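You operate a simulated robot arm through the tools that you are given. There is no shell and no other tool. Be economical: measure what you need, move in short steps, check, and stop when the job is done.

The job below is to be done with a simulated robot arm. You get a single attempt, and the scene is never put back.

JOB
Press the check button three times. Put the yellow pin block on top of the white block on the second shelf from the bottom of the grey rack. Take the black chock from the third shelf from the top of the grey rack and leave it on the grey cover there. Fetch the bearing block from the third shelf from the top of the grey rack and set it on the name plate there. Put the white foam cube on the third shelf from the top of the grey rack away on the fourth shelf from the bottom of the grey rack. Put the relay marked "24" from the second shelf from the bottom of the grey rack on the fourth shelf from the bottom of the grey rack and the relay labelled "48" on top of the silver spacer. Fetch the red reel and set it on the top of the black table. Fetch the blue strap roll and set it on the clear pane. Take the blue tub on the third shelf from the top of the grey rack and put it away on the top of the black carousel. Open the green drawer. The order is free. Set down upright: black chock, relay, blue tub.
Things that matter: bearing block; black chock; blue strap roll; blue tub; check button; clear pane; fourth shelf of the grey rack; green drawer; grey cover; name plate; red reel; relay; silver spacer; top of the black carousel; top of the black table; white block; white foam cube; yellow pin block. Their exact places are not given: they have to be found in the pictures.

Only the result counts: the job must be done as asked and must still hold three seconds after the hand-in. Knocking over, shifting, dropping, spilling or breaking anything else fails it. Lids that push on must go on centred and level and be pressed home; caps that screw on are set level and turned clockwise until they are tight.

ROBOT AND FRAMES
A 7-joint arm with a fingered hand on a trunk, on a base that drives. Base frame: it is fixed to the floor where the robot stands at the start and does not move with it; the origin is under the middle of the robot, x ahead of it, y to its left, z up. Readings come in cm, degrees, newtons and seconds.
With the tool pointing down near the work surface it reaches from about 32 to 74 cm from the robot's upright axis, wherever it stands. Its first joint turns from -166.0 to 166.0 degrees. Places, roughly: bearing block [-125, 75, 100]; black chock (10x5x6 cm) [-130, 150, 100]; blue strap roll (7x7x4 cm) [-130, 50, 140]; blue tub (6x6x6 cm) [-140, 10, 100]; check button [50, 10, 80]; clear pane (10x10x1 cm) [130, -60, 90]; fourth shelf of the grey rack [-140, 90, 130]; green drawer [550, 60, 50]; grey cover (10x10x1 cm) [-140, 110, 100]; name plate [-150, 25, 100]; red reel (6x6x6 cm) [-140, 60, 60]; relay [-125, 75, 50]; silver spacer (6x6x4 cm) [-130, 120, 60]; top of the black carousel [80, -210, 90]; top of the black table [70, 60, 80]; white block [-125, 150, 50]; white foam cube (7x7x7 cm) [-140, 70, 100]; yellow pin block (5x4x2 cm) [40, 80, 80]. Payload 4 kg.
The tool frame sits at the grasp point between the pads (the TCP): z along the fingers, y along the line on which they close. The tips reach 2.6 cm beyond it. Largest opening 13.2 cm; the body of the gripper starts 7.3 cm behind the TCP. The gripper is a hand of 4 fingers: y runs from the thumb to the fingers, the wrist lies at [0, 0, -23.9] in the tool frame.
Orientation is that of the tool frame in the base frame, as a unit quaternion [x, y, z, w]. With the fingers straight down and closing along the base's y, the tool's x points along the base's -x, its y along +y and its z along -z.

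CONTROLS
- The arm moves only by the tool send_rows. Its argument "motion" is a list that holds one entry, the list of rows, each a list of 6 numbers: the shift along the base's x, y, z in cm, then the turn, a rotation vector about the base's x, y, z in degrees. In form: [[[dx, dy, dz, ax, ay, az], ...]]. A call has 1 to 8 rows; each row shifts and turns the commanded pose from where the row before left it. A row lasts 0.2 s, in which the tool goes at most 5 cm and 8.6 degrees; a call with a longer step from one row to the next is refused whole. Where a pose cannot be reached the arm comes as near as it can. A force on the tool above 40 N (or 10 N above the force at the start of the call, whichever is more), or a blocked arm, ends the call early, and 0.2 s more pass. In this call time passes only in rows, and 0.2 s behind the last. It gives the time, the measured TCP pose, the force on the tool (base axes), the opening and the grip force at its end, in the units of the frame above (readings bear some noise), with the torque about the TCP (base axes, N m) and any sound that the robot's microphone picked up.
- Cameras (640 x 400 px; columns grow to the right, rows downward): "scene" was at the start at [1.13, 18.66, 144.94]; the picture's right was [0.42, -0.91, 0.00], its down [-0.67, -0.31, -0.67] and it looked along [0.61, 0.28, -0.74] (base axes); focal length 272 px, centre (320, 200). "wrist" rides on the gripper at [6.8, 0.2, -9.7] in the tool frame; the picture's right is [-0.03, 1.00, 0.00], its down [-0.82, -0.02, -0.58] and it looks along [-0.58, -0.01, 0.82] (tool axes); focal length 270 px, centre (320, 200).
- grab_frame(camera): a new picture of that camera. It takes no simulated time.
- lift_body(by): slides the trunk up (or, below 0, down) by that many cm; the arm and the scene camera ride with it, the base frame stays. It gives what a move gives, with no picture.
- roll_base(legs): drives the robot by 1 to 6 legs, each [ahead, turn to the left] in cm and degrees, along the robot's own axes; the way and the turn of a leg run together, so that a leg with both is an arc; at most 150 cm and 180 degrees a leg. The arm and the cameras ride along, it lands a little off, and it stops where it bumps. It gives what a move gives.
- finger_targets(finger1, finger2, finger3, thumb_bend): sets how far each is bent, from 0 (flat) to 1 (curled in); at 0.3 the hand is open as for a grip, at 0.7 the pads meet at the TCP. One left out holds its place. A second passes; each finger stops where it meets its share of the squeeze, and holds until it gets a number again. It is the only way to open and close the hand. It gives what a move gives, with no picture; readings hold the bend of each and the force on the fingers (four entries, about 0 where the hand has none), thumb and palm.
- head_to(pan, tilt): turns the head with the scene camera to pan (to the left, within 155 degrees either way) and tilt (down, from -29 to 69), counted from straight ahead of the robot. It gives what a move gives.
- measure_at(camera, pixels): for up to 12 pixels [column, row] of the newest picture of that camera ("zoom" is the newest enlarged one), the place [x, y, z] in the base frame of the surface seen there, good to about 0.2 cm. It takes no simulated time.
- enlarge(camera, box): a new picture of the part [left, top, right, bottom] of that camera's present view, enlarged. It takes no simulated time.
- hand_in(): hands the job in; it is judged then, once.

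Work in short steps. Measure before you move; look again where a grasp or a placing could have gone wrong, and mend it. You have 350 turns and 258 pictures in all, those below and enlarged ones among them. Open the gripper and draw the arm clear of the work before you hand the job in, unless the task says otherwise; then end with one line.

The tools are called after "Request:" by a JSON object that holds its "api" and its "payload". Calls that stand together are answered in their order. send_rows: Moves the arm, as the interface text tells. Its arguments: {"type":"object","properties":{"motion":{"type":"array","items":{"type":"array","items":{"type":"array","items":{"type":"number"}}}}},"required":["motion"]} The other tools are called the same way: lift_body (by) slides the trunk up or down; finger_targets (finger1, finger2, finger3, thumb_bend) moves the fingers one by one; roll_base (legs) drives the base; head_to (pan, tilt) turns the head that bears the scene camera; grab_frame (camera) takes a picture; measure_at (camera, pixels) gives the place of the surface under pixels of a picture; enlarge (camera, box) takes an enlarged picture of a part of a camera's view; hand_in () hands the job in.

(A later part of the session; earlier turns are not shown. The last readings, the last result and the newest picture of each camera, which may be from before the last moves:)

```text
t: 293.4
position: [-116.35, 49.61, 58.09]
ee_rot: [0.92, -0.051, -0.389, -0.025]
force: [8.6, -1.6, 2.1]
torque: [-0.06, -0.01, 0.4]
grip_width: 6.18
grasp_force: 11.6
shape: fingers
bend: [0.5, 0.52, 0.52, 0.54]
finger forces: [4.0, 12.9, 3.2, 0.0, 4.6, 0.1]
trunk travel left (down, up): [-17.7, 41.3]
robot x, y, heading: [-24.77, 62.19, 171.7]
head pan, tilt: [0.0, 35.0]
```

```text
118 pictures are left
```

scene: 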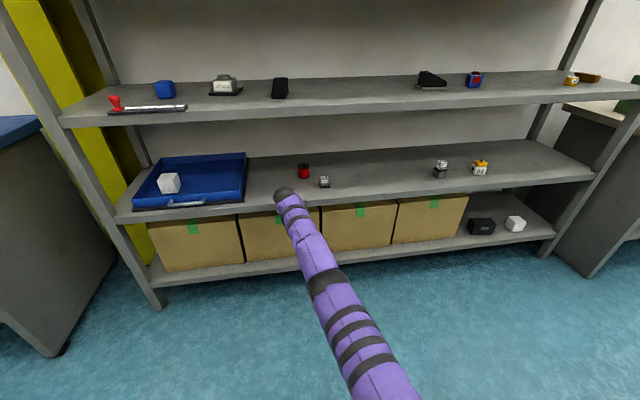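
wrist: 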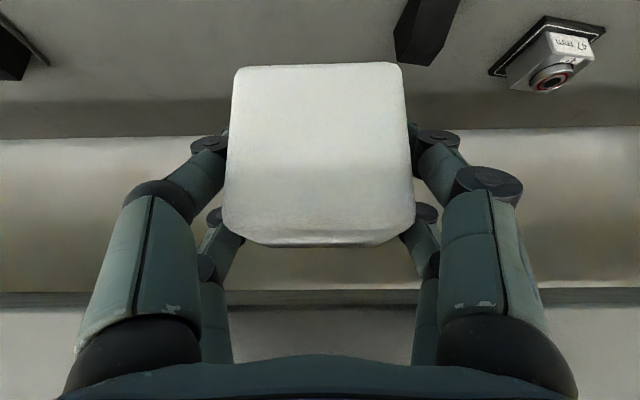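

The hand was left of centre, so that swept it into the shelf edge. I turn back left a little and view the free space on the left side first.

Request:
{"api": "roll_base", "payload": {"legs": [[0, 14]]}}

Request:
{"api": "head_to", "payload": {"pan": 55, "tilt": 30}}

Request:
{"api": "grab_frame", "payload": {"camera": "scene"}}

Request:
{"api": "measure_at", "payload": {"camera": "scene", "pixels": [[100, 300], [200, 250], [300, 250], [400, 200], [320, 150], [450, 250], [500, 150], [250, 180]]}}

```text
t: 294.8
position: [-110.44, 27.83, 58.1]
ee_rot: [0.918, 0.061, -0.39, 0.022]
force: [0.6, 0.1, 0.5]
torque: [0.03, 0.02, -0.04]
grip_width: 6.18
grasp_force: 7.5
shape: fingers
bend: [0.51, 0.51, 0.52, 0.54]
finger forces: [3.9, 4.0, 3.2, 0.0, 4.8, 0.1]
trunk travel left (down, up): [-17.7, 41.3]
robot x, y, heading: [-24.65, 62.3, -174.6]
head pan, tilt: [0.0, 35.0]
```

```text
t: 296.0
position: [-110.47, 27.73, 57.92]
ee_rot: [0.919, 0.061, -0.389, 0.022]
force: [-0.1, -0.2, -0.3]
torque: [0.02, 0.01, 0.03]
grip_width: 6.15
grasp_force: 8.0
shape: fingers
bend: [0.51, 0.51, 0.52, 0.54]
finger forces: [3.8, 4.0, 3.3, 0.1, 4.8, 0.1]
trunk travel left (down, up): [-17.7, 41.3]
robot x, y, heading: [-24.89, 62.31, -174.6]
head pan, tilt: [55.0, 30.0]
```

```text
117 pictures are left
```

scene: 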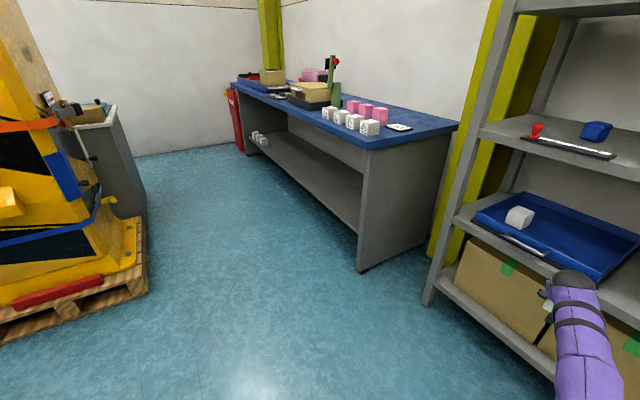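

```text
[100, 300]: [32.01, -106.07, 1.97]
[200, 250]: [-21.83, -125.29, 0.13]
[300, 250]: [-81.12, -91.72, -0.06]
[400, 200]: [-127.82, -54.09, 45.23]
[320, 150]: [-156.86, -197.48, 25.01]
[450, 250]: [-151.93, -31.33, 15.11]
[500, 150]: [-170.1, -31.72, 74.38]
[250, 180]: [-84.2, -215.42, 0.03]
```

There is ample free floor to the left. I turn 60° left so the stretched arm points over open floor.

Request:
{"api": "roll_base", "payload": {"legs": [[0, 60]]}}

Request:
{"api": "send_rows", "payload": {"motion": [[[-0.4, -0.9, 4.5, 0, 0, 0], [-0.4, -0.9, 4.5, 0, 0, 0], [-0.4, -0.9, 4.5, 0, 0, 0], [-0.4, -0.9, 4.5, 0, 0, 0], [-0.4, -0.9, 4.5, 0, 0, 0], [-0.4, -0.9, 4.5, 0, 0, 0], [-1.5, -4, 0, 0, 0, 0], [-1.5, -4, 0, 0, 0, 0]]]}}

Request:
{"api": "send_rows", "payload": {"motion": [[[0.4, 0.9, -4.8, 0, 0, 0], [0.8, 1.8, -4.5, 0, 0, 0], [0.8, 1.8, -4.5, 0, 0, 0], [1.2, 2.7, -3.9, 0, 0, 0], [1.5, 3.3, -3.3, 0, 0, 0], [1.5, 3.3, -3.3, 0, 0, 0]]]}}

Request:
{"api": "head_to", "payload": {"pan": 0, "tilt": 45}}

Request:
{"api": "grab_frame", "payload": {"camera": "scene"}}

```text
t: 299.4
position: [-36.63, -29.21, 58.01]
ee_rot: [0.762, 0.518, -0.325, 0.216]
force: [-0.3, -0.4, 0.3]
torque: [0.0, -0.03, 0.01]
grip_width: 6.18
grasp_force: 7.1
shape: fingers
bend: [0.51, 0.51, 0.52, 0.54]
finger forces: [3.7, 4.0, 3.1, 0.0, 4.6, 0.1]
trunk travel left (down, up): [-17.7, 41.3]
robot x, y, heading: [-24.8, 62.48, -113.6]
head pan, tilt: [55.0, 30.0]
```

```text
t: 301.2
position: [-41.11, -24.8, 80.69]
ee_rot: [0.762, 0.518, -0.323, 0.216]
force: [0.3, -1.1, -0.2]
torque: [0.01, 0.03, -0.01]
grip_width: 6.18
grasp_force: 7.4
shape: fingers
bend: [0.51, 0.51, 0.52, 0.54]
finger forces: [3.5, 4.0, 3.1, 0.1, 4.7, 0.1]
out of reach, approached as far as the arm can: row 1, 2, 3, 4, 5, 6, 7, 8
trunk travel left (down, up): [-17.7, 41.3]
robot x, y, heading: [-24.89, 62.53, -113.6]
head pan, tilt: [55.0, 30.0]
```

```text
t: 302.6
position: [-34.7, -11.12, 56.59]
ee_rot: [0.762, 0.517, -0.324, 0.217]
force: [-0.8, 0.1, -0.1]
torque: [-0.03, 0.0, 0.03]
grip_width: 6.15
grasp_force: 7.3
shape: fingers
bend: [0.51, 0.51, 0.52, 0.54]
finger forces: [3.6, 3.9, 3.0, 0.1, 4.5, 0.1]
trunk travel left (down, up): [-17.7, 41.3]
robot x, y, heading: [-24.95, 62.1, -113.4]
head pan, tilt: [55.0, 30.0]
```

```text
t: 303.8
position: [-34.63, -11.26, 56.63]
ee_rot: [0.762, 0.517, -0.325, 0.217]
force: [1.3, -0.3, -0.3]
torque: [0.01, -0.02, 0.02]
grip_width: 6.19
grasp_force: 7.5
shape: fingers
bend: [0.51, 0.51, 0.52, 0.54]
finger forces: [3.7, 3.9, 2.9, 0.1, 4.5, 0.0]
trunk travel left (down, up): [-17.7, 41.3]
robot x, y, heading: [-24.82, 62.05, -113.4]
head pan, tilt: [0.0, 45.0]
```

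```text
116 pictures are left
```

scene: 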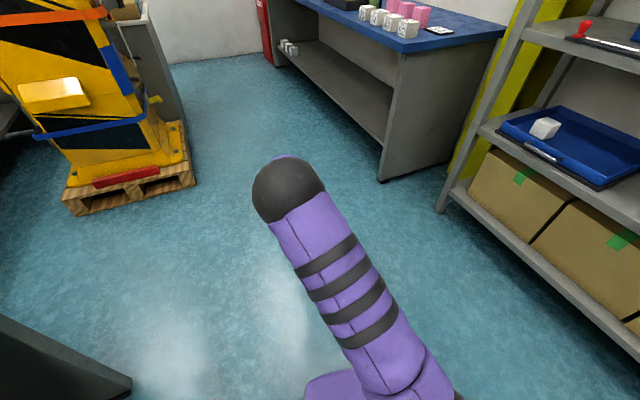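

The elbow folds again and the arm follows commands. I retract further toward a normal carrying pose.

Request:
{"api": "send_rows", "payload": {"motion": [[[0, 4, 1.5, 0, 0, 0], [0, 4, 1.5, 0, 0, 0], [0, 4, 1.5, 0, 0, 0], [-1, 4, 2, 0, 0, 0], [-2, 3, 2, 0, 0, 0], [-3, 2, 2, 0, 0, 0]]]}}

Request:
{"api": "grab_frame", "payload": {"camera": "scene"}}

```text
t: 305.2
position: [-40.95, 10.05, 66.9]
ee_rot: [0.762, 0.518, -0.324, 0.215]
force: [-0.5, -0.4, -1.1]
torque: [-0.01, 0.0, -0.05]
grip_width: 6.17
grasp_force: 7.3
shape: fingers
bend: [0.51, 0.51, 0.52, 0.54]
finger forces: [3.6, 3.9, 3.1, 0.0, 4.5, 0.0]
trunk travel left (down, up): [-17.7, 41.3]
robot x, y, heading: [-25.39, 62.06, -113.7]
head pan, tilt: [0.0, 45.0]
```

```text
115 pictures are left
```

scene: 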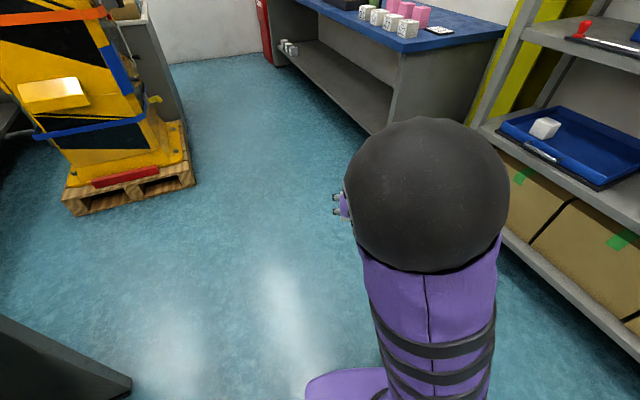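

The arm is back in its normal fold. I face the rack again, raise the trunk fully while still away from it.

Request:
{"api": "roll_base", "payload": {"legs": [[0, -66]]}}

Request:
{"api": "lift_body", "payload": {"by": 40}}

Request:
{"api": "send_rows", "payload": {"motion": [[[0, 0, 4.5, 0, 0, 0], [0, 0, 4.5, 0, 0, 0], [0, 0, 4.5, 0, 0, 0], [0, 0, 4.5, 0, 0, 0], [0, 0, 4.5, 0, 0, 0], [0, 0, 4.5, 0, 0, 0], [0, 0, 4.5, 0, 0, 0], [0, 0, 4.5, 0, 0, 0]]]}}

Request:
{"api": "grab_frame", "payload": {"camera": "wrist"}}

Request:
{"api": "grab_frame", "payload": {"camera": "scene"}}

```text
t: 308.9
position: [-79.45, 56.83, 66.86]
ee_rot: [0.921, 0.01, -0.389, 0.001]
force: [-0.7, 0.5, -0.1]
torque: [-0.01, 0.01, 0.01]
grip_width: 6.14
grasp_force: 7.4
shape: fingers
bend: [0.51, 0.51, 0.52, 0.54]
finger forces: [3.6, 4.0, 3.1, 0.1, 4.4, 0.1]
trunk travel left (down, up): [-17.7, 41.3]
robot x, y, heading: [-24.9, 62.2, 179.3]
head pan, tilt: [0.0, 45.0]
```

```text
t: 312.7
position: [-79.37, 56.73, 106.84]
ee_rot: [0.921, 0.01, -0.39, 0.001]
force: [-0.8, -0.6, -0.7]
torque: [0.02, 0.0, 0.03]
grip_width: 6.14
grasp_force: 7.5
shape: fingers
bend: [0.51, 0.51, 0.52, 0.54]
finger forces: [3.6, 3.9, 3.1, 0.0, 4.6, 0.0]
trunk travel left (down, up): [-57.7, 1.3]
robot x, y, heading: [-24.65, 62.47, 179.1]
head pan, tilt: [0.0, 45.0]
```

```text
t: 314.5
position: [-79.36, 56.65, 142.59]
ee_rot: [0.921, 0.009, -0.39, 0.0]
force: [1.1, 0.4, -0.4]
torque: [-0.02, 0.01, -0.02]
grip_width: 6.15
grasp_force: 7.8
shape: fingers
bend: [0.51, 0.51, 0.52, 0.54]
finger forces: [4.0, 3.9, 3.2, 0.0, 4.6, 0.0]
trunk travel left (down, up): [-57.7, 1.3]
robot x, y, heading: [-24.87, 62.1, 179.1]
head pan, tilt: [0.0, 45.0]
```

```text
114 pictures are left
```

wrist: 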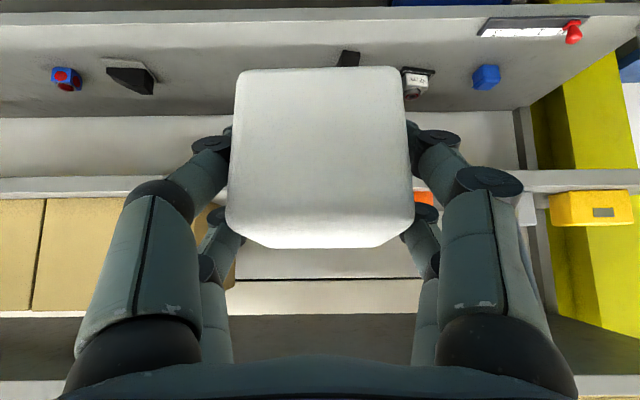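

```text
113 pictures are left
```

scene: 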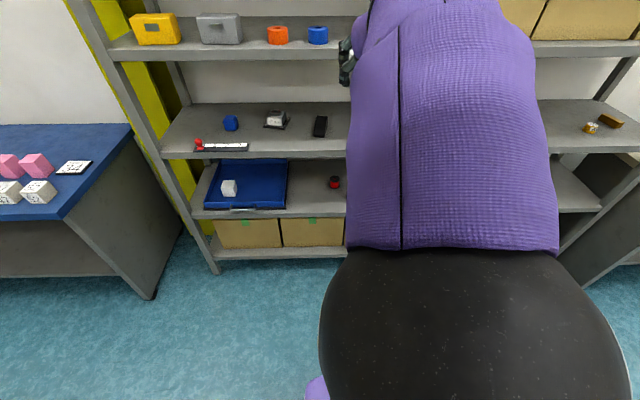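

I measure the foam's near face to find how it is tilted in the grip.

Request:
{"api": "measure_at", "payload": {"camera": "wrist", "pixels": [[320, 85], [320, 150], [320, 220], [250, 150], [395, 150], [320, 240], [250, 225], [395, 225]]}}

```text
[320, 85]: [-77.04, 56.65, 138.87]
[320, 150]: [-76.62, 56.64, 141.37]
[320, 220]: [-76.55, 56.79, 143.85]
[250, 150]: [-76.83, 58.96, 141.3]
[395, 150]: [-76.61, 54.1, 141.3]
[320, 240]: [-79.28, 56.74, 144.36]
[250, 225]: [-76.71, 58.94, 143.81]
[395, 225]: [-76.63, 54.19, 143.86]
```

Nearly level. I shift +5 cm in y, then drive forward 42 cm so the foam is over the fourth shelf edge.

Request:
{"api": "send_rows", "payload": {"motion": [[[0, 2.7, 0.5, 0, -1, 0], [0, 2.7, 0.5, 0, -1, 0], [0, 0, 0, 0, 0, 0]]]}}

Request:
{"api": "roll_base", "payload": {"legs": [[35, 0]]}}

Request:
{"api": "head_to", "payload": {"pan": 0, "tilt": 30}}

Request:
{"api": "grab_frame", "payload": {"camera": "scene"}}

Request:
{"api": "grab_frame", "payload": {"camera": "wrist"}}

```text
t: 315.3
position: [-79.38, 62.39, 143.66]
ee_rot: [0.928, 0.011, -0.374, 0.002]
force: [-0.7, -0.1, 0.0]
torque: [0.01, -0.03, -0.03]
grip_width: 6.14
grasp_force: 7.7
shape: fingers
bend: [0.51, 0.51, 0.52, 0.54]
finger forces: [4.0, 3.9, 3.1, 0.1, 4.5, 0.0]
trunk travel left (down, up): [-57.7, 1.3]
robot x, y, heading: [-24.66, 61.81, 179.3]
head pan, tilt: [0.0, 45.0]
```

```text
t: 317.6
position: [-114.91, 63.04, 143.73]
ee_rot: [0.928, 0.009, -0.373, 0.001]
force: [0.1, -0.2, -0.3]
torque: [0.01, -0.04, -0.02]
grip_width: 6.13
grasp_force: 7.6
shape: fingers
bend: [0.51, 0.51, 0.52, 0.54]
finger forces: [3.8, 3.9, 3.3, 0.0, 4.6, 0.0]
trunk travel left (down, up): [-57.7, 1.3]
robot x, y, heading: [-60.06, 62.77, 179.0]
head pan, tilt: [0.0, 45.0]
```

```text
t: 318.3
position: [-114.9, 63.02, 143.75]
ee_rot: [0.927, 0.008, -0.374, 0.0]
force: [-0.1, -0.1, 0.0]
torque: [0.0, -0.01, -0.02]
grip_width: 6.15
grasp_force: 7.5
shape: fingers
bend: [0.51, 0.51, 0.52, 0.54]
finger forces: [4.0, 3.8, 3.2, 0.0, 4.7, 0.0]
trunk travel left (down, up): [-57.7, 1.3]
robot x, y, heading: [-60.32, 62.96, 178.6]
head pan, tilt: [0.0, 30.0]
```

```text
112 pictures are left
```

scene: 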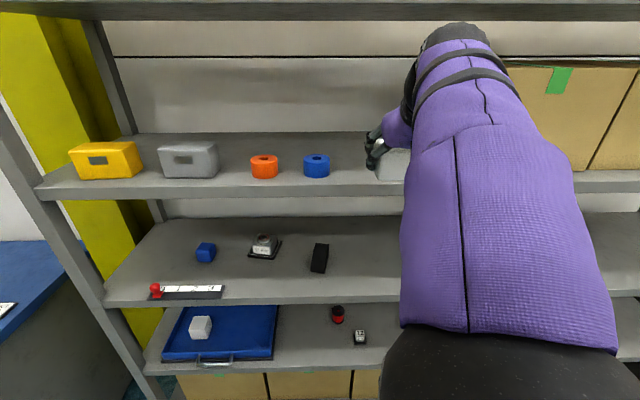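

```text
111 pictures are left
```

wrist: 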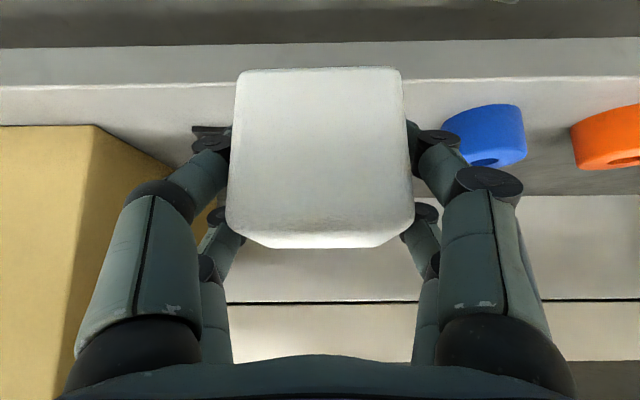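

I shift 1.5 cm away from the relay, drive in 12 cm with the base, then lower.

Request:
{"api": "send_rows", "payload": {"motion": [[[0, -1.6, 0, 0, 0, 0]]]}}

Request:
{"api": "roll_base", "payload": {"legs": [[12.5, 0]]}}

Request:
{"api": "grab_frame", "payload": {"camera": "wrist"}}

Request:
{"api": "measure_at", "payload": {"camera": "wrist", "pixels": [[320, 78], [320, 150], [240, 90], [395, 90], [320, 50], [215, 140], [470, 150]]}}

```text
t: 318.7
position: [-114.86, 61.26, 143.7]
ee_rot: [0.927, 0.009, -0.374, 0.0]
force: [-0.2, 0.6, 1.1]
torque: [0.0, 0.0, 0.03]
grip_width: 6.14
grasp_force: 7.7
shape: fingers
bend: [0.51, 0.51, 0.52, 0.54]
finger forces: [3.9, 4.0, 3.2, 0.0, 4.6, 0.1]
trunk travel left (down, up): [-57.7, 1.3]
robot x, y, heading: [-60.57, 62.45, 178.9]
head pan, tilt: [0.0, 30.0]
```

```text
t: 320.0
position: [-127.68, 61.44, 143.59]
ee_rot: [0.928, 0.009, -0.373, 0.001]
force: [-0.8, 0.1, 0.1]
torque: [0.04, -0.02, 0.02]
grip_width: 6.14
grasp_force: 7.8
shape: fingers
bend: [0.51, 0.51, 0.52, 0.54]
finger forces: [3.9, 3.9, 3.2, 0.0, 4.6, 0.1]
trunk travel left (down, up): [-57.7, 1.3]
robot x, y, heading: [-73.24, 62.82, 178.9]
head pan, tilt: [0.0, 30.0]
```

```text
110 pictures are left
```

wrist: 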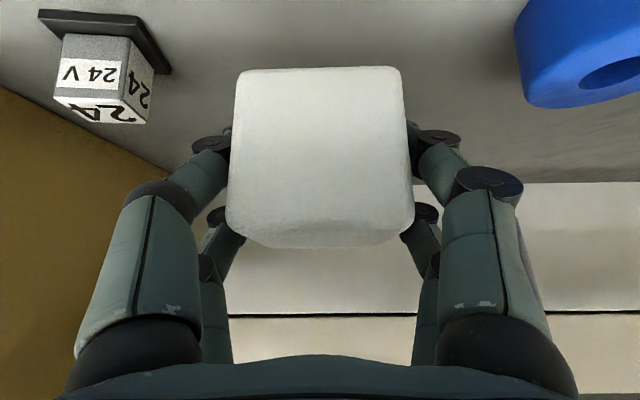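

```text
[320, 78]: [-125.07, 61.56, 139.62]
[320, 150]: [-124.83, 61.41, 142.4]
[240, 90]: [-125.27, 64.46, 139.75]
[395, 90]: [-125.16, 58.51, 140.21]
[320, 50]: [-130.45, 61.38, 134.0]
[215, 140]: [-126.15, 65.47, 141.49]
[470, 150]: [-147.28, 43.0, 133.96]
```

Clear on both sides. I lower 4.3 cm then step to contact.

Request:
{"api": "send_rows", "payload": {"motion": [[[0, 0, -1.5, 0, 0, 0], [0, 0, -1.5, 0, 0, 0], [0, 0, -1.2, 0, 0, 0], [0, 0, 0, 0, 0, 0]]]}}

Request:
{"api": "send_rows", "payload": {"motion": [[[0, 0, -0.3, 0, 0, 0], [0, 0, 0, 0, 0, 0]]]}}

Request:
{"api": "send_rows", "payload": {"motion": [[[0, 0, -0.25, 0, 0, 0], [0, 0, 0, 0, 0, 0]]]}}

```text
t: 321.0
position: [-127.62, 61.49, 139.56]
ee_rot: [0.927, 0.009, -0.374, 0.001]
force: [0.1, 0.0, -0.4]
torque: [0.0, 0.0, 0.0]
grip_width: 6.15
grasp_force: 7.1
shape: fingers
bend: [0.51, 0.51, 0.52, 0.54]
finger forces: [3.9, 3.9, 3.1, 0.0, 4.7, 0.0]
trunk travel left (down, up): [-57.7, 1.3]
robot x, y, heading: [-72.75, 62.94, 179.2]
head pan, tilt: [0.0, 30.0]
```

```text
t: 321.6
position: [-127.5, 61.63, 139.24]
ee_rot: [0.927, 0.009, -0.374, 0.0]
force: [-0.9, 0.2, 0.6]
torque: [0.07, -0.02, -0.05]
grip_width: 6.17
grasp_force: 7.8
shape: fingers
bend: [0.51, 0.51, 0.52, 0.54]
finger forces: [4.0, 3.9, 3.2, 0.0, 4.5, 0.1]
trunk travel left (down, up): [-57.7, 1.3]
robot x, y, heading: [-73.06, 62.74, 179.2]
head pan, tilt: [0.0, 30.0]
```

```text
t: 322.2
position: [-127.53, 61.64, 139.06]
ee_rot: [0.927, 0.009, -0.374, 0.0]
force: [0.7, 0.1, 0.0]
torque: [0.02, -0.04, -0.02]
grip_width: 6.16
grasp_force: 7.8
shape: fingers
bend: [0.51, 0.51, 0.52, 0.54]
finger forces: [3.9, 3.9, 3.2, 0.0, 4.7, 0.0]
trunk travel left (down, up): [-57.7, 1.3]
robot x, y, heading: [-72.95, 63.25, 178.9]
head pan, tilt: [0.0, 30.0]
```

Request:
{"api": "send_rows", "payload": {"motion": [[[0, 0, -0.2, 0, 0, 0], [0, 0, 0, 0, 0, 0]]]}}

Request:
{"api": "send_rows", "payload": {"motion": [[[0, 0, -0.2, 0, 0, 0], [0, 0, 0, 0, 0, 0]]]}}

Request:
{"api": "grab_frame", "payload": {"camera": "wrist"}}

```text
t: 322.8
position: [-127.52, 61.64, 138.84]
ee_rot: [0.928, 0.008, -0.374, 0.0]
force: [-0.7, -1.0, 1.8]
torque: [0.0, 0.0, -0.02]
grip_width: 6.14
grasp_force: 7.3
shape: fingers
bend: [0.51, 0.51, 0.52, 0.54]
finger forces: [3.9, 4.0, 3.1, 0.0, 4.5, 0.0]
trunk travel left (down, up): [-57.7, 1.3]
robot x, y, heading: [-73.06, 63.19, 179.2]
head pan, tilt: [0.0, 30.0]
```

```text
t: 323.4
position: [-127.64, 61.68, 138.75]
ee_rot: [0.927, 0.009, -0.374, 0.0]
force: [-1.6, 0.6, 4.2]
torque: [0.0, -0.05, 0.0]
grip_width: 6.12
grasp_force: 7.8
shape: fingers
bend: [0.51, 0.51, 0.52, 0.54]
finger forces: [4.3, 3.7, 3.0, 0.0, 5.0, 0.1]
trunk travel left (down, up): [-57.7, 1.3]
robot x, y, heading: [-73.16, 62.83, 179.1]
head pan, tilt: [0.0, 30.0]
```

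```text
109 pictures are left
```

wrist: 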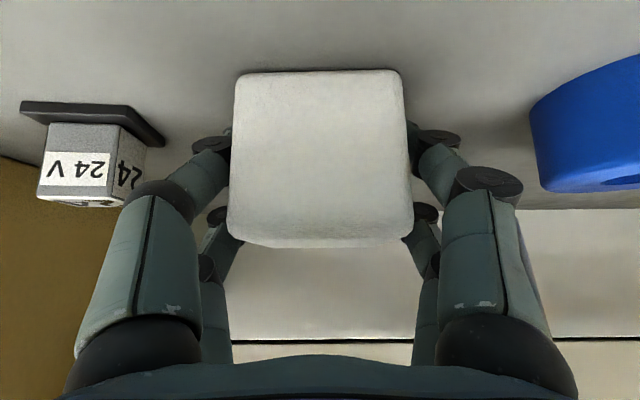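

Contact. I open slightly and back away with the base.

Request:
{"api": "finger_targets", "payload": {"finger1": 0.44, "finger2": 0.44, "finger3": 0.44, "thumb_bend": 0.44}}

Request:
{"api": "roll_base", "payload": {"legs": [[-15, 0]]}}

Request:
{"api": "grab_frame", "payload": {"camera": "wrist"}}

Request:
{"api": "grab_frame", "payload": {"camera": "scene"}}

```text
t: 324.4
position: [-127.52, 61.65, 138.57]
ee_rot: [0.927, 0.009, -0.374, 0.001]
force: [-0.1, -0.7, -0.6]
torque: [-0.02, -0.01, -0.01]
grip_width: 8.56
grasp_force: 0.1
shape: fingers
bend: [0.44, 0.44, 0.44, 0.44]
finger forces: [0.0, 0.0, 0.0, 0.1, 0.0, 0.0]
trunk travel left (down, up): [-57.7, 1.3]
robot x, y, heading: [-73.21, 62.84, 179.3]
head pan, tilt: [0.0, 30.0]
```

```text
t: 325.8
position: [-112.79, 61.12, 138.76]
ee_rot: [0.927, 0.011, -0.375, 0.001]
force: [0.9, -0.1, -0.4]
torque: [-0.01, 0.03, 0.0]
grip_width: 8.6
grasp_force: 0.2
shape: fingers
bend: [0.44, 0.44, 0.44, 0.44]
finger forces: [0.1, 0.1, 0.0, 0.1, 0.0, 0.0]
trunk travel left (down, up): [-57.7, 1.3]
robot x, y, heading: [-58.02, 62.71, 179.1]
head pan, tilt: [0.0, 30.0]
```

```text
108 pictures are left
```

wrist: 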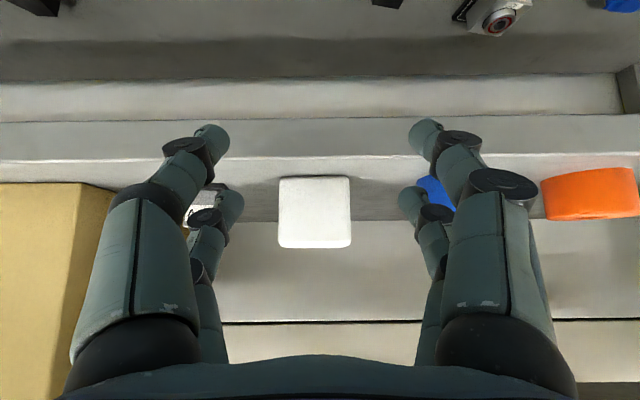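

```text
107 pictures are left
```

scene: 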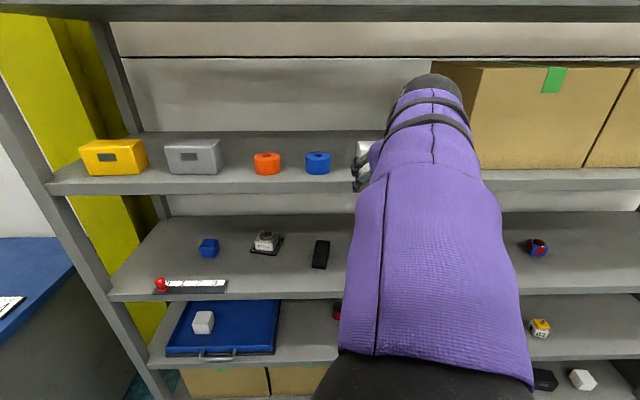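

Foam and relay are placed. Next the blue strap roll at y≈47: I shift the base 15 cm.

Request:
{"api": "roll_base", "payload": {"legs": [[0, 91], [14.5, 0], [0, -90]]}}

Request:
{"api": "grab_frame", "payload": {"camera": "wrist"}}

Request:
{"api": "grab_frame", "payload": {"camera": "scene"}}

```text
t: 335.6
position: [-112.67, 44.64, 138.68]
ee_rot: [0.927, 0.029, -0.374, 0.008]
force: [-0.4, -1.3, -0.9]
torque: [-0.03, -0.02, -0.01]
grip_width: 8.6
grasp_force: 0.1
shape: fingers
bend: [0.44, 0.44, 0.44, 0.44]
finger forces: [0.0, 0.1, 0.1, 0.1, 0.0, 0.0]
trunk travel left (down, up): [-57.7, 1.3]
robot x, y, heading: [-58.36, 48.71, -178.5]
head pan, tilt: [0.0, 30.0]
```

```text
106 pictures are left
```

wrist: 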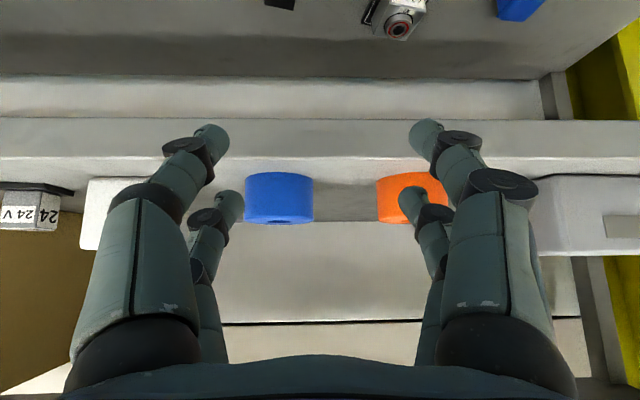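

```text
105 pictures are left
```

scene: 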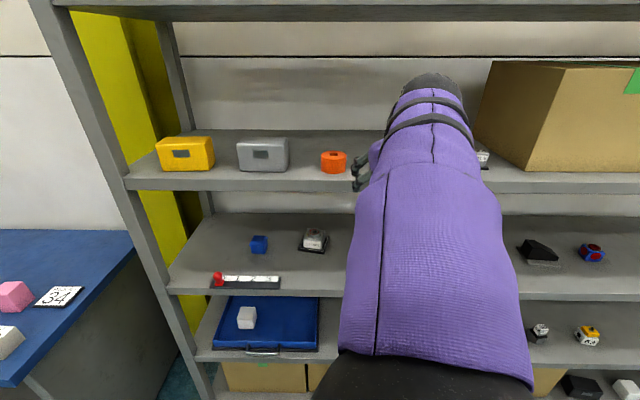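

Request:
{"api": "measure_at", "payload": {"camera": "wrist", "pixels": [[250, 200], [280, 200], [309, 200], [280, 180], [280, 215], [265, 221], [282, 224], [295, 221], [385, 200], [410, 200], [280, 160]]}}

```text
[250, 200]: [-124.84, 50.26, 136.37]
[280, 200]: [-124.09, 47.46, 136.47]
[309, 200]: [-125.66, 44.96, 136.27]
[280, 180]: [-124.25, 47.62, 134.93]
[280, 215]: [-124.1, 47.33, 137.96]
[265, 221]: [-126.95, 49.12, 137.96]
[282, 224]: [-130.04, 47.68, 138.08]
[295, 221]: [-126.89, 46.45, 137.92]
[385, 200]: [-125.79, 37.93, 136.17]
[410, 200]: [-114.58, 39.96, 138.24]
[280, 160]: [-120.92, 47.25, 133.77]
```

Roll centre ≈(-127.5,47.55), top 138. I line up and drive forward with the open hand straddling it.

Request:
{"api": "send_rows", "payload": {"motion": [[[0, 1.5, -0.3, 0, 0, -2], [0, 1.4, -0.2, 0, 0, -1.5], [0, 0, 0, 0, 0, 0]]]}}

Request:
{"api": "roll_base", "payload": {"legs": [[12, 0]]}}

Request:
{"api": "grab_frame", "payload": {"camera": "wrist"}}

```text
t: 336.4
position: [-112.86, 47.6, 138.21]
ee_rot: [0.928, 0.001, -0.373, -0.004]
force: [-0.2, 0.2, 0.4]
torque: [0.02, 0.0, -0.02]
grip_width: 8.6
grasp_force: 0.0
shape: fingers
bend: [0.44, 0.44, 0.44, 0.44]
finger forces: [0.0, 0.0, 0.0, 0.1, 0.0, 0.0]
trunk travel left (down, up): [-57.7, 1.3]
robot x, y, heading: [-58.38, 48.61, -178.4]
head pan, tilt: [0.0, 30.0]
```

```text
t: 337.6
position: [-124.75, 47.37, 138.15]
ee_rot: [0.928, 0.001, -0.373, -0.003]
force: [-1.2, 0.1, 0.2]
torque: [0.01, -0.02, 0.02]
grip_width: 8.61
grasp_force: 0.0
shape: fingers
bend: [0.44, 0.44, 0.44, 0.44]
finger forces: [0.0, 0.0, 0.0, 0.0, 0.1, 0.0]
trunk travel left (down, up): [-57.7, 1.3]
robot x, y, heading: [-70.07, 48.49, -178.7]
head pan, tilt: [0.0, 30.0]
```

```text
104 pictures are left
```

wrist: 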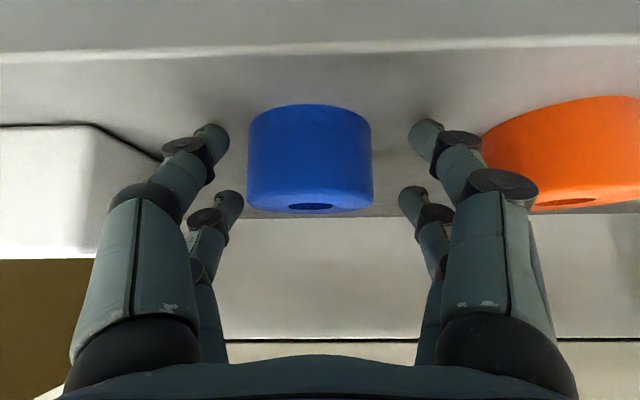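

Slightly left; I correct 0.4 cm, advance 2.8 cm with the arm, and close the lower pair.

Request:
{"api": "send_rows", "payload": {"motion": [[[-1, 0.2, 0, 0, 0, 0], [-1, 0.2, 0, 0, 0, 0], [-0.8, 0, 0, 0, 0, 0], [0, 0, 0, 0, 0, 0]]]}}

Request:
{"api": "finger_targets", "payload": {"finger1": 0.48, "thumb_bend": 0.48}}

Request:
{"api": "finger_targets", "payload": {"finger1": 0.57, "thumb_bend": 0.57}}

Request:
{"api": "grab_frame", "payload": {"camera": "wrist"}}

```text
t: 338.6
position: [-127.36, 47.91, 138.14]
ee_rot: [0.927, 0.001, -0.374, -0.004]
force: [-0.2, -0.1, 0.2]
torque: [0.01, 0.0, -0.01]
grip_width: 8.61
grasp_force: 0.0
shape: fingers
bend: [0.44, 0.44, 0.44, 0.44]
finger forces: [0.0, 0.1, 0.1, 0.1, 0.0, 0.0]
trunk travel left (down, up): [-57.7, 1.3]
robot x, y, heading: [-69.93, 48.38, -178.4]
head pan, tilt: [0.0, 30.0]
```

```text
t: 339.6
position: [-127.46, 47.91, 138.17]
ee_rot: [0.928, 0.001, -0.374, -0.003]
force: [0.3, 0.4, 0.5]
torque: [-0.01, -0.01, 0.02]
grip_width: 7.34
grasp_force: 0.1
shape: fingers
bend: [0.48, 0.44, 0.44, 0.48]
finger forces: [0.0, 0.1, 0.0, 0.0, 0.1, 0.0]
trunk travel left (down, up): [-57.7, 1.3]
robot x, y, heading: [-70.02, 48.34, -178.5]
head pan, tilt: [0.0, 30.0]
```

```text
t: 340.6
position: [-127.52, 47.75, 138.09]
ee_rot: [0.928, 0.0, -0.373, -0.003]
force: [-0.5, 1.3, 0.2]
torque: [0.0, -0.01, 0.05]
grip_width: 6.18
grasp_force: 4.1
shape: fingers
bend: [0.51, 0.44, 0.44, 0.53]
finger forces: [4.1, 0.1, 0.0, 0.0, 4.5, 0.0]
trunk travel left (down, up): [-57.7, 1.3]
robot x, y, heading: [-70.12, 48.42, -178.7]
head pan, tilt: [0.0, 30.0]
```

```text
103 pictures are left
```

wrist: 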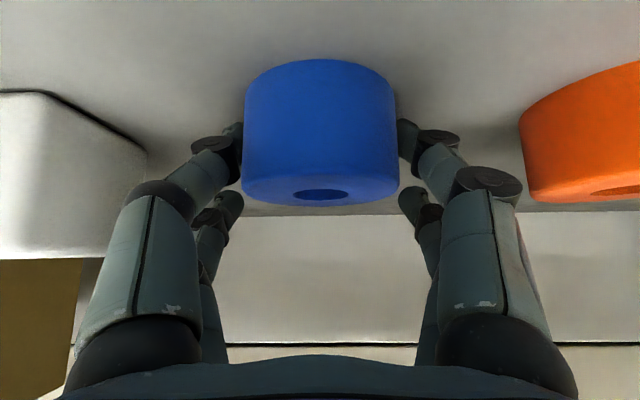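

Light hold; I squeeze a bit more and lift.

Request:
{"api": "finger_targets", "payload": {"finger1": 0.62, "thumb_bend": 0.62}}

Request:
{"api": "send_rows", "payload": {"motion": [[[0, 0, 0.5, 0, 0, 0], [0, 0, 1, 0, 0, 0], [0, 0, 1.5, 0, 0, 0]]]}}

Request:
{"api": "grab_frame", "payload": {"camera": "wrist"}}

```text
t: 341.6
position: [-127.51, 47.9, 138.12]
ee_rot: [0.927, 0.001, -0.374, -0.003]
force: [0.0, 0.1, -0.3]
torque: [-0.03, 0.01, 0.0]
grip_width: 6.05
grasp_force: 8.9
shape: fingers
bend: [0.5, 0.44, 0.44, 0.57]
finger forces: [8.5, 0.1, 0.1, 0.0, 8.8, 0.1]
trunk travel left (down, up): [-57.7, 1.3]
robot x, y, heading: [-70.12, 48.4, -179.0]
head pan, tilt: [0.0, 30.0]
```

```text
t: 342.4
position: [-127.59, 47.89, 141.25]
ee_rot: [0.927, 0.0, -0.374, -0.003]
force: [0.8, -0.4, -2.1]
torque: [0.01, 0.01, 0.0]
grip_width: 6.04
grasp_force: 8.9
shape: fingers
bend: [0.5, 0.44, 0.44, 0.57]
finger forces: [8.5, 0.0, 0.1, 0.1, 8.5, 0.0]
trunk travel left (down, up): [-57.7, 1.3]
robot x, y, heading: [-70.17, 48.32, -178.6]
head pan, tilt: [0.0, 30.0]
```

```text
102 pictures are left
```

wrist: 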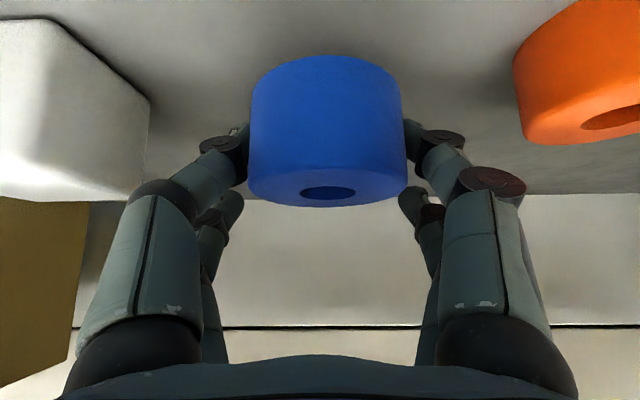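

Held level. I back out and turn to look toward the teal bench.

Request:
{"api": "roll_base", "payload": {"legs": [[-32, 0], [0, 130]]}}

Request:
{"api": "head_to", "payload": {"pan": 20, "tilt": 25}}

Request:
{"api": "grab_frame", "payload": {"camera": "scene"}}

```text
t: 350.4
position: [-2.49, 4.48, 141.18]
ee_rot: [0.403, 0.836, -0.166, 0.335]
force: [-0.6, 0.1, -2.0]
torque: [-0.01, -0.01, -0.01]
grip_width: 6.05
grasp_force: 8.6
shape: fingers
bend: [0.5, 0.44, 0.44, 0.57]
finger forces: [8.5, 0.0, 0.0, 0.0, 8.5, 0.0]
trunk travel left (down, up): [-57.7, 1.3]
robot x, y, heading: [-38.72, 48.96, -50.0]
head pan, tilt: [0.0, 30.0]
```

```text
t: 351.3
position: [-2.52, 4.35, 141.27]
ee_rot: [0.402, 0.836, -0.164, 0.336]
force: [-0.8, -0.1, -0.9]
torque: [-0.02, 0.02, 0.02]
grip_width: 6.08
grasp_force: 9.1
shape: fingers
bend: [0.5, 0.44, 0.44, 0.57]
finger forces: [8.5, 0.1, 0.1, 0.0, 8.5, 0.1]
trunk travel left (down, up): [-57.7, 1.3]
robot x, y, heading: [-38.34, 49.2, -49.9]
head pan, tilt: [20.0, 25.0]
```

```text
101 pictures are left
```

scene: 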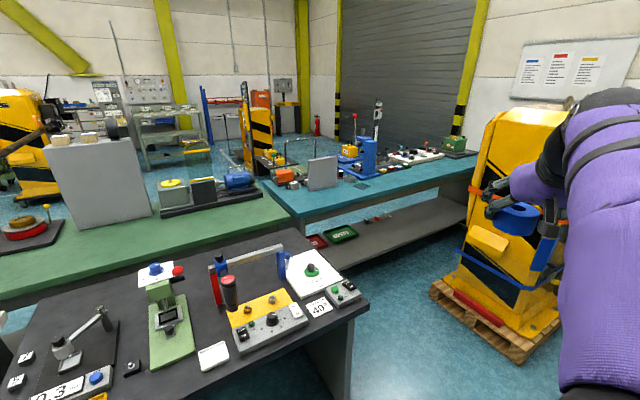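

I zoom on the teal bench to find the clear pane.

Request:
{"api": "enlarge", "payload": {"camera": "scene", "box": [255, 120, 485, 230]}}

Request:
{"api": "measure_at", "payload": {"camera": "zoom", "pixels": [[60, 255], [150, 245], [280, 190], [330, 190], [200, 225], [400, 165], [610, 100], [100, 290], [300, 215], [440, 180]]}}

```text
2.78 times, centred on (370, 175) of scene
```

zoom: 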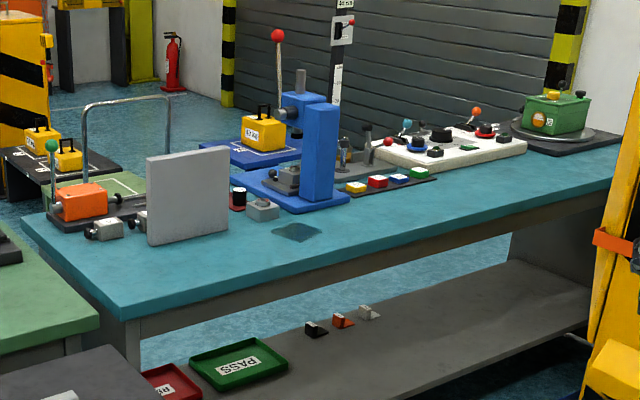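

```text
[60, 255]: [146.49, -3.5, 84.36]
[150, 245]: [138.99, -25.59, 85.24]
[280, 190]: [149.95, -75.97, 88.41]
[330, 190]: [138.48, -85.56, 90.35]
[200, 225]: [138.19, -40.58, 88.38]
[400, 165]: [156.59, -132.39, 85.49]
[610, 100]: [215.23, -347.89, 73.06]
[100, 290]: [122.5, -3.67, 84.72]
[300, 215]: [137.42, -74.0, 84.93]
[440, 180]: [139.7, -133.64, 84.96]
```

The clear pane is at about (297,232) in the zoom. I measure it and the bench's near edge, plus the yellow machine's base.

Request:
{"api": "measure_at", "payload": {"camera": "zoom", "pixels": [[297, 232], [272, 231], [300, 243], [322, 234], [296, 222], [350, 262], [250, 280], [125, 318], [262, 205], [165, 240]]}}

Request:
{"api": "measure_at", "payload": {"camera": "scene", "pixels": [[432, 285], [505, 335], [480, 260], [455, 300], [470, 150], [475, 130], [500, 240], [365, 305]]}}

```text
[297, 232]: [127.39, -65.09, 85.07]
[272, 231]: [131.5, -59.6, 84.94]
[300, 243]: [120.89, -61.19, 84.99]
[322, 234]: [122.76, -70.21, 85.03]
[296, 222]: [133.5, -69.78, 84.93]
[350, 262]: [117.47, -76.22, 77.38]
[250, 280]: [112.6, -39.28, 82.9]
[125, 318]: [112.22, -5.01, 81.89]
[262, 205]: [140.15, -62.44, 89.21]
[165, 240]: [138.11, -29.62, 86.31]
```

```text
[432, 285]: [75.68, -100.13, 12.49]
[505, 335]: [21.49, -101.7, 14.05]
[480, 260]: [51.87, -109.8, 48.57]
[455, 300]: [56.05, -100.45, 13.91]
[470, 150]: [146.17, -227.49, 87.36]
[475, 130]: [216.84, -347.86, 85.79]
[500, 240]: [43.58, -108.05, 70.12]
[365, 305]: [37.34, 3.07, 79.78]
```

Pane centre ≈(127,-65) on the bench at z≈85; the machine's pallet lies at y≤-100. I drive: down to y≈-54, turn to face +x.

Request:
{"api": "roll_base", "payload": {"legs": [[0, -40], [103, 0], [0, 90], [70, 0]]}}

Request:
{"api": "lift_body", "payload": {"by": -20}}

Request:
{"api": "head_to", "payload": {"pan": 0, "tilt": 35}}

Request:
{"api": "grab_frame", "payload": {"camera": "scene"}}

```text
t: 366.4
position: [88.07, -50.17, 141.26]
ee_rot: [0.002, 0.928, -0.004, 0.373]
force: [-0.4, 1.1, -0.9]
torque: [0.05, -0.01, 0.02]
grip_width: 6.02
grasp_force: 8.1
shape: fingers
bend: [0.5, 0.44, 0.44, 0.57]
finger forces: [8.4, 0.0, 0.0, 0.0, 8.5, 0.0]
trunk travel left (down, up): [-57.7, 1.3]
robot x, y, heading: [30.38, -50.53, 1.2]
head pan, tilt: [20.0, 25.0]
```

```text
t: 368.6
position: [88.12, -50.25, 121.25]
ee_rot: [0.001, 0.927, -0.004, 0.374]
force: [0.0, -0.5, -1.8]
torque: [-0.02, 0.04, 0.0]
grip_width: 6.05
grasp_force: 8.7
shape: fingers
bend: [0.5, 0.44, 0.44, 0.57]
finger forces: [8.5, 0.0, 0.0, 0.1, 8.4, 0.1]
trunk travel left (down, up): [-37.7, 21.3]
robot x, y, heading: [30.58, -50.29, 1.0]
head pan, tilt: [20.0, 25.0]
```

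```text
t: 369.4
position: [88.09, -50.08, 121.35]
ee_rot: [0.0, 0.928, -0.003, 0.374]
force: [0.4, 0.0, -0.8]
torque: [0.01, -0.01, -0.01]
grip_width: 6.01
grasp_force: 8.7
shape: fingers
bend: [0.5, 0.44, 0.44, 0.57]
finger forces: [8.5, 0.0, 0.0, 0.0, 8.5, 0.1]
trunk travel left (down, up): [-37.7, 21.3]
robot x, y, heading: [31.02, -50.77, 1.4]
head pan, tilt: [0.0, 35.0]
```

```text
99 pictures are left
```

scene: 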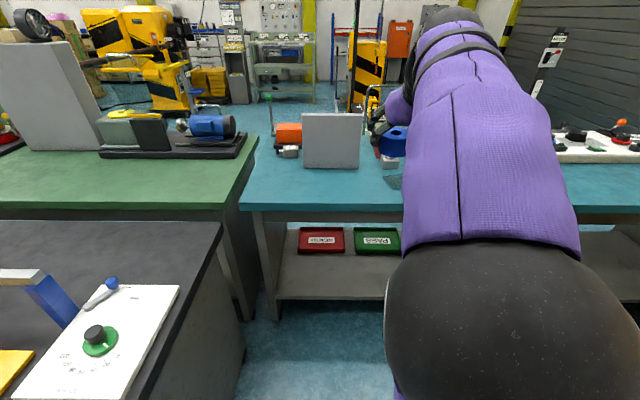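

I lower the arm to z≈99 and move to y≈-65 while still short of the bench, then look with the wrist camera.

Request:
{"api": "send_rows", "payload": {"motion": [[[0, -2.2, -3.5, 0, 0, 0], [0, -2.2, -3.5, 0, 0, 0], [0, -2.2, -3.5, 0, 0, 0], [0, -2.2, -3.5, 0, 0, 0], [0, -2.2, -3.5, 0, 0, 0], [0, -2.2, -3.5, 0, 0, 0], [0, -1.8, -1.5, 0, 0, 0]]]}}

Request:
{"api": "roll_base", "payload": {"legs": [[20, 0]]}}

Request:
{"api": "grab_frame", "payload": {"camera": "wrist"}}

Request:
{"api": "grab_frame", "payload": {"camera": "scene"}}

```text
t: 371.0
position: [88.18, -65.08, 98.71]
ee_rot: [0.0, 0.927, -0.003, 0.374]
force: [-0.6, -0.1, -1.9]
torque: [0.0, 0.0, 0.0]
grip_width: 6.05
grasp_force: 8.0
shape: fingers
bend: [0.5, 0.44, 0.44, 0.57]
finger forces: [8.4, 0.0, 0.1, 0.0, 8.3, 0.0]
trunk travel left (down, up): [-37.7, 21.3]
robot x, y, heading: [30.54, -50.74, 0.9]
head pan, tilt: [0.0, 35.0]
```

```text
t: 372.6
position: [108.24, -65.04, 98.81]
ee_rot: [0.003, 0.928, -0.004, 0.373]
force: [-0.9, -0.1, -1.3]
torque: [0.03, -0.01, 0.01]
grip_width: 6.03
grasp_force: 8.1
shape: fingers
bend: [0.5, 0.44, 0.44, 0.57]
finger forces: [8.4, 0.0, 0.0, 0.1, 8.3, 0.0]
trunk travel left (down, up): [-37.7, 21.3]
robot x, y, heading: [50.72, -50.11, 0.8]
head pan, tilt: [0.0, 35.0]
```

```text
98 pictures are left
```

wrist: 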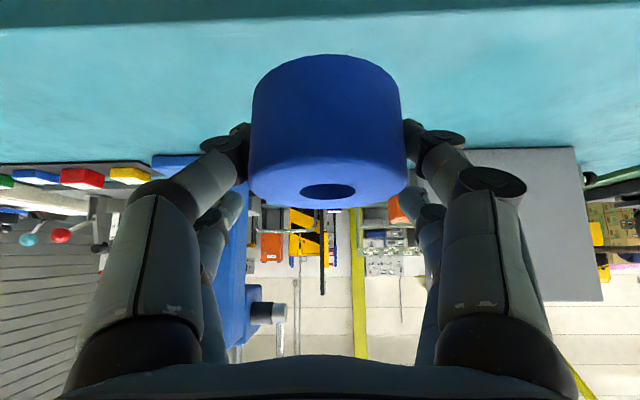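

```text
97 pictures are left
```

scene: 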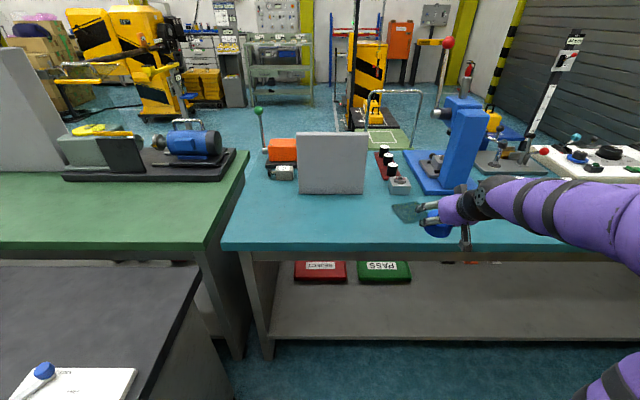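

Request:
{"api": "enlarge", "payload": {"camera": "scene", "box": [370, 170, 480, 250]}}

Request:
{"api": "measure_at", "payload": {"camera": "zoom", "pixels": [[130, 205], [180, 280], [270, 195], [210, 220], [235, 270], [150, 195], [100, 240], [280, 300], [175, 70]]}}

```text
5.00 times, centred on (425, 210) of scene
```

zoom: 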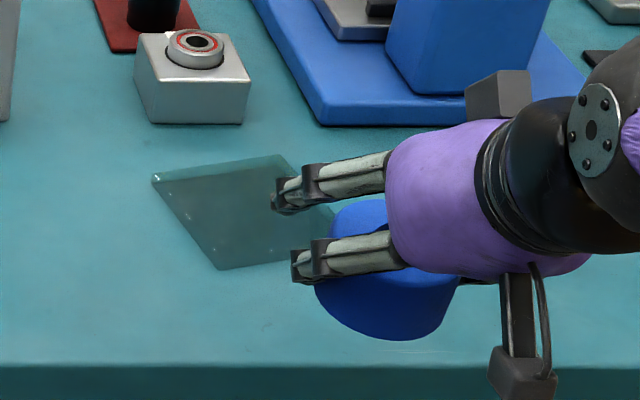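

```text
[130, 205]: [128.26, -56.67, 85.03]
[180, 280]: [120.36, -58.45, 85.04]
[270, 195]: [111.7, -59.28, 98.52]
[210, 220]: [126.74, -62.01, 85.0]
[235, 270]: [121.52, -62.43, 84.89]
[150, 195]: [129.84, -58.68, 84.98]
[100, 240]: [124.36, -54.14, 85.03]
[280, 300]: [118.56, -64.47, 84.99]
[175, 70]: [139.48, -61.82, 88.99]
```

Request:
{"api": "measure_at", "payload": {"camera": "zoom", "pixels": [[154, 176], [157, 186], [217, 267], [281, 156], [285, 165], [222, 262], [300, 258]]}}

```text
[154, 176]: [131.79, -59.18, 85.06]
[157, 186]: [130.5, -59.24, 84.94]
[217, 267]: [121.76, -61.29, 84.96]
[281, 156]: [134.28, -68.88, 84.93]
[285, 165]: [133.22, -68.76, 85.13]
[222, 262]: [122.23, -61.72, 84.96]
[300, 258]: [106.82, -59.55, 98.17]
```

Pane centre ≈(127.4,-65.1), top ≈85.7. I measure the held roll for its offset.

Request:
{"api": "measure_at", "payload": {"camera": "wrist", "pixels": [[256, 130], [402, 130], [328, 130], [328, 65], [328, 170], [290, 195], [365, 195], [328, 178]]}}

```text
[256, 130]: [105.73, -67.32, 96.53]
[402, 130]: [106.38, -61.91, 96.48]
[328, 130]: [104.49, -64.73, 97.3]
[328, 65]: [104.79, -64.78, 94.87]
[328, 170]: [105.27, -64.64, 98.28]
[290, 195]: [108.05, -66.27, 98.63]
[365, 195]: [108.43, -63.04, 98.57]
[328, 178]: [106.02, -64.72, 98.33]
```

I drive 19 cm nearer and check the alignment above the pane.

Request:
{"api": "roll_base", "payload": {"legs": [[18.5, 0]]}}

Request:
{"api": "grab_frame", "payload": {"camera": "wrist"}}

Request:
{"api": "enlarge", "payload": {"camera": "scene", "box": [350, 150, 510, 270]}}

```text
t: 374.2
position: [126.75, -64.61, 98.7]
ee_rot: [0.003, 0.927, -0.005, 0.374]
force: [0.2, -0.4, -0.8]
torque: [0.0, -0.03, -0.02]
grip_width: 6.05
grasp_force: 8.2
shape: fingers
bend: [0.5, 0.44, 0.44, 0.57]
finger forces: [8.4, 0.0, 0.1, 0.0, 8.4, 0.0]
trunk travel left (down, up): [-37.7, 21.3]
robot x, y, heading: [69.0, -49.7, 0.7]
head pan, tilt: [0.0, 35.0]
```

```text
95 pictures are left
```

wrist: 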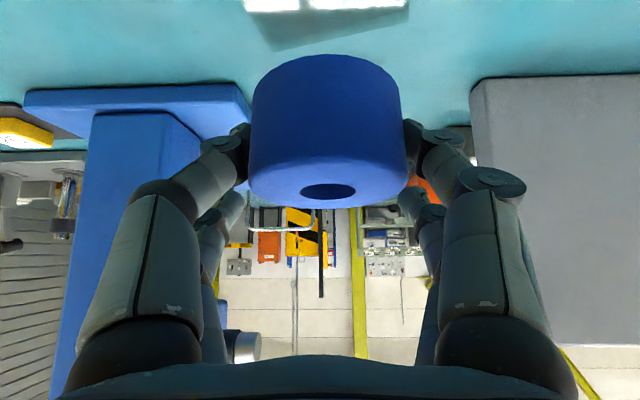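

```text
3.33 times, centred on (430, 210) of scene
```

zoom: 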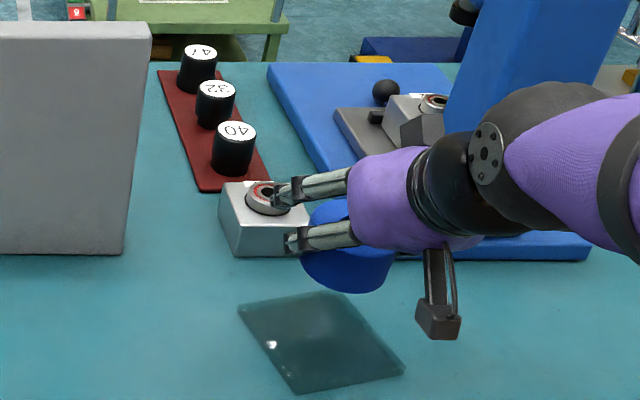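

Now the whole pane is visible. I measure its corners and the small block behind.

Request:
{"api": "measure_at", "payload": {"camera": "zoom", "pixels": [[242, 308], [327, 295], [402, 367], [296, 391], [325, 340], [235, 240], [300, 215], [262, 190], [345, 270]]}}

```text
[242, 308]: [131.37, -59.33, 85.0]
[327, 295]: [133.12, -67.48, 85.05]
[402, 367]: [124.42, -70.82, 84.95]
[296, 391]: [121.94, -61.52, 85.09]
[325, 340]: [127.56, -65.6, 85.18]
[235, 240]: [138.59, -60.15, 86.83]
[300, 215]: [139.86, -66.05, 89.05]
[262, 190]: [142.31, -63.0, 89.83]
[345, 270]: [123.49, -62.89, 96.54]
```

Centre (127.5,-64.9). I shift and descend to just above the pane.

Request:
{"api": "send_rows", "payload": {"motion": [[[1.1, -0.6, -2, 0, 0, 0], [0, 0, -2, 0, 0, 0], [0, 0, -2, 0, 0, 0], [0, 0, -1.7, 0, 0, 0], [0, 0, 0, 0, 0, 0]]]}}

Request:
{"api": "enlarge", "payload": {"camera": "scene", "box": [370, 190, 490, 280]}}

```text
t: 375.4
position: [128.06, -65.29, 91.08]
ee_rot: [0.003, 0.928, -0.004, 0.374]
force: [-0.4, -0.3, -2.2]
torque: [0.01, 0.03, 0.02]
grip_width: 6.04
grasp_force: 8.7
shape: fingers
bend: [0.5, 0.44, 0.44, 0.57]
finger forces: [8.3, 0.1, 0.0, 0.1, 8.2, 0.0]
trunk travel left (down, up): [-37.7, 21.3]
robot x, y, heading: [69.7, -49.9, 1.0]
head pan, tilt: [0.0, 35.0]
```

```text
4.44 times, centred on (430, 235) of scene
```

zoom: 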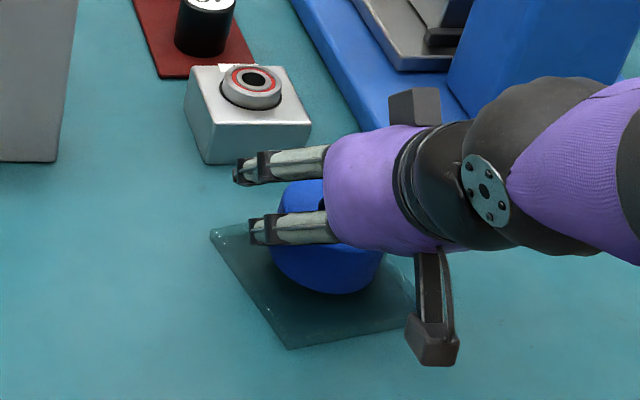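

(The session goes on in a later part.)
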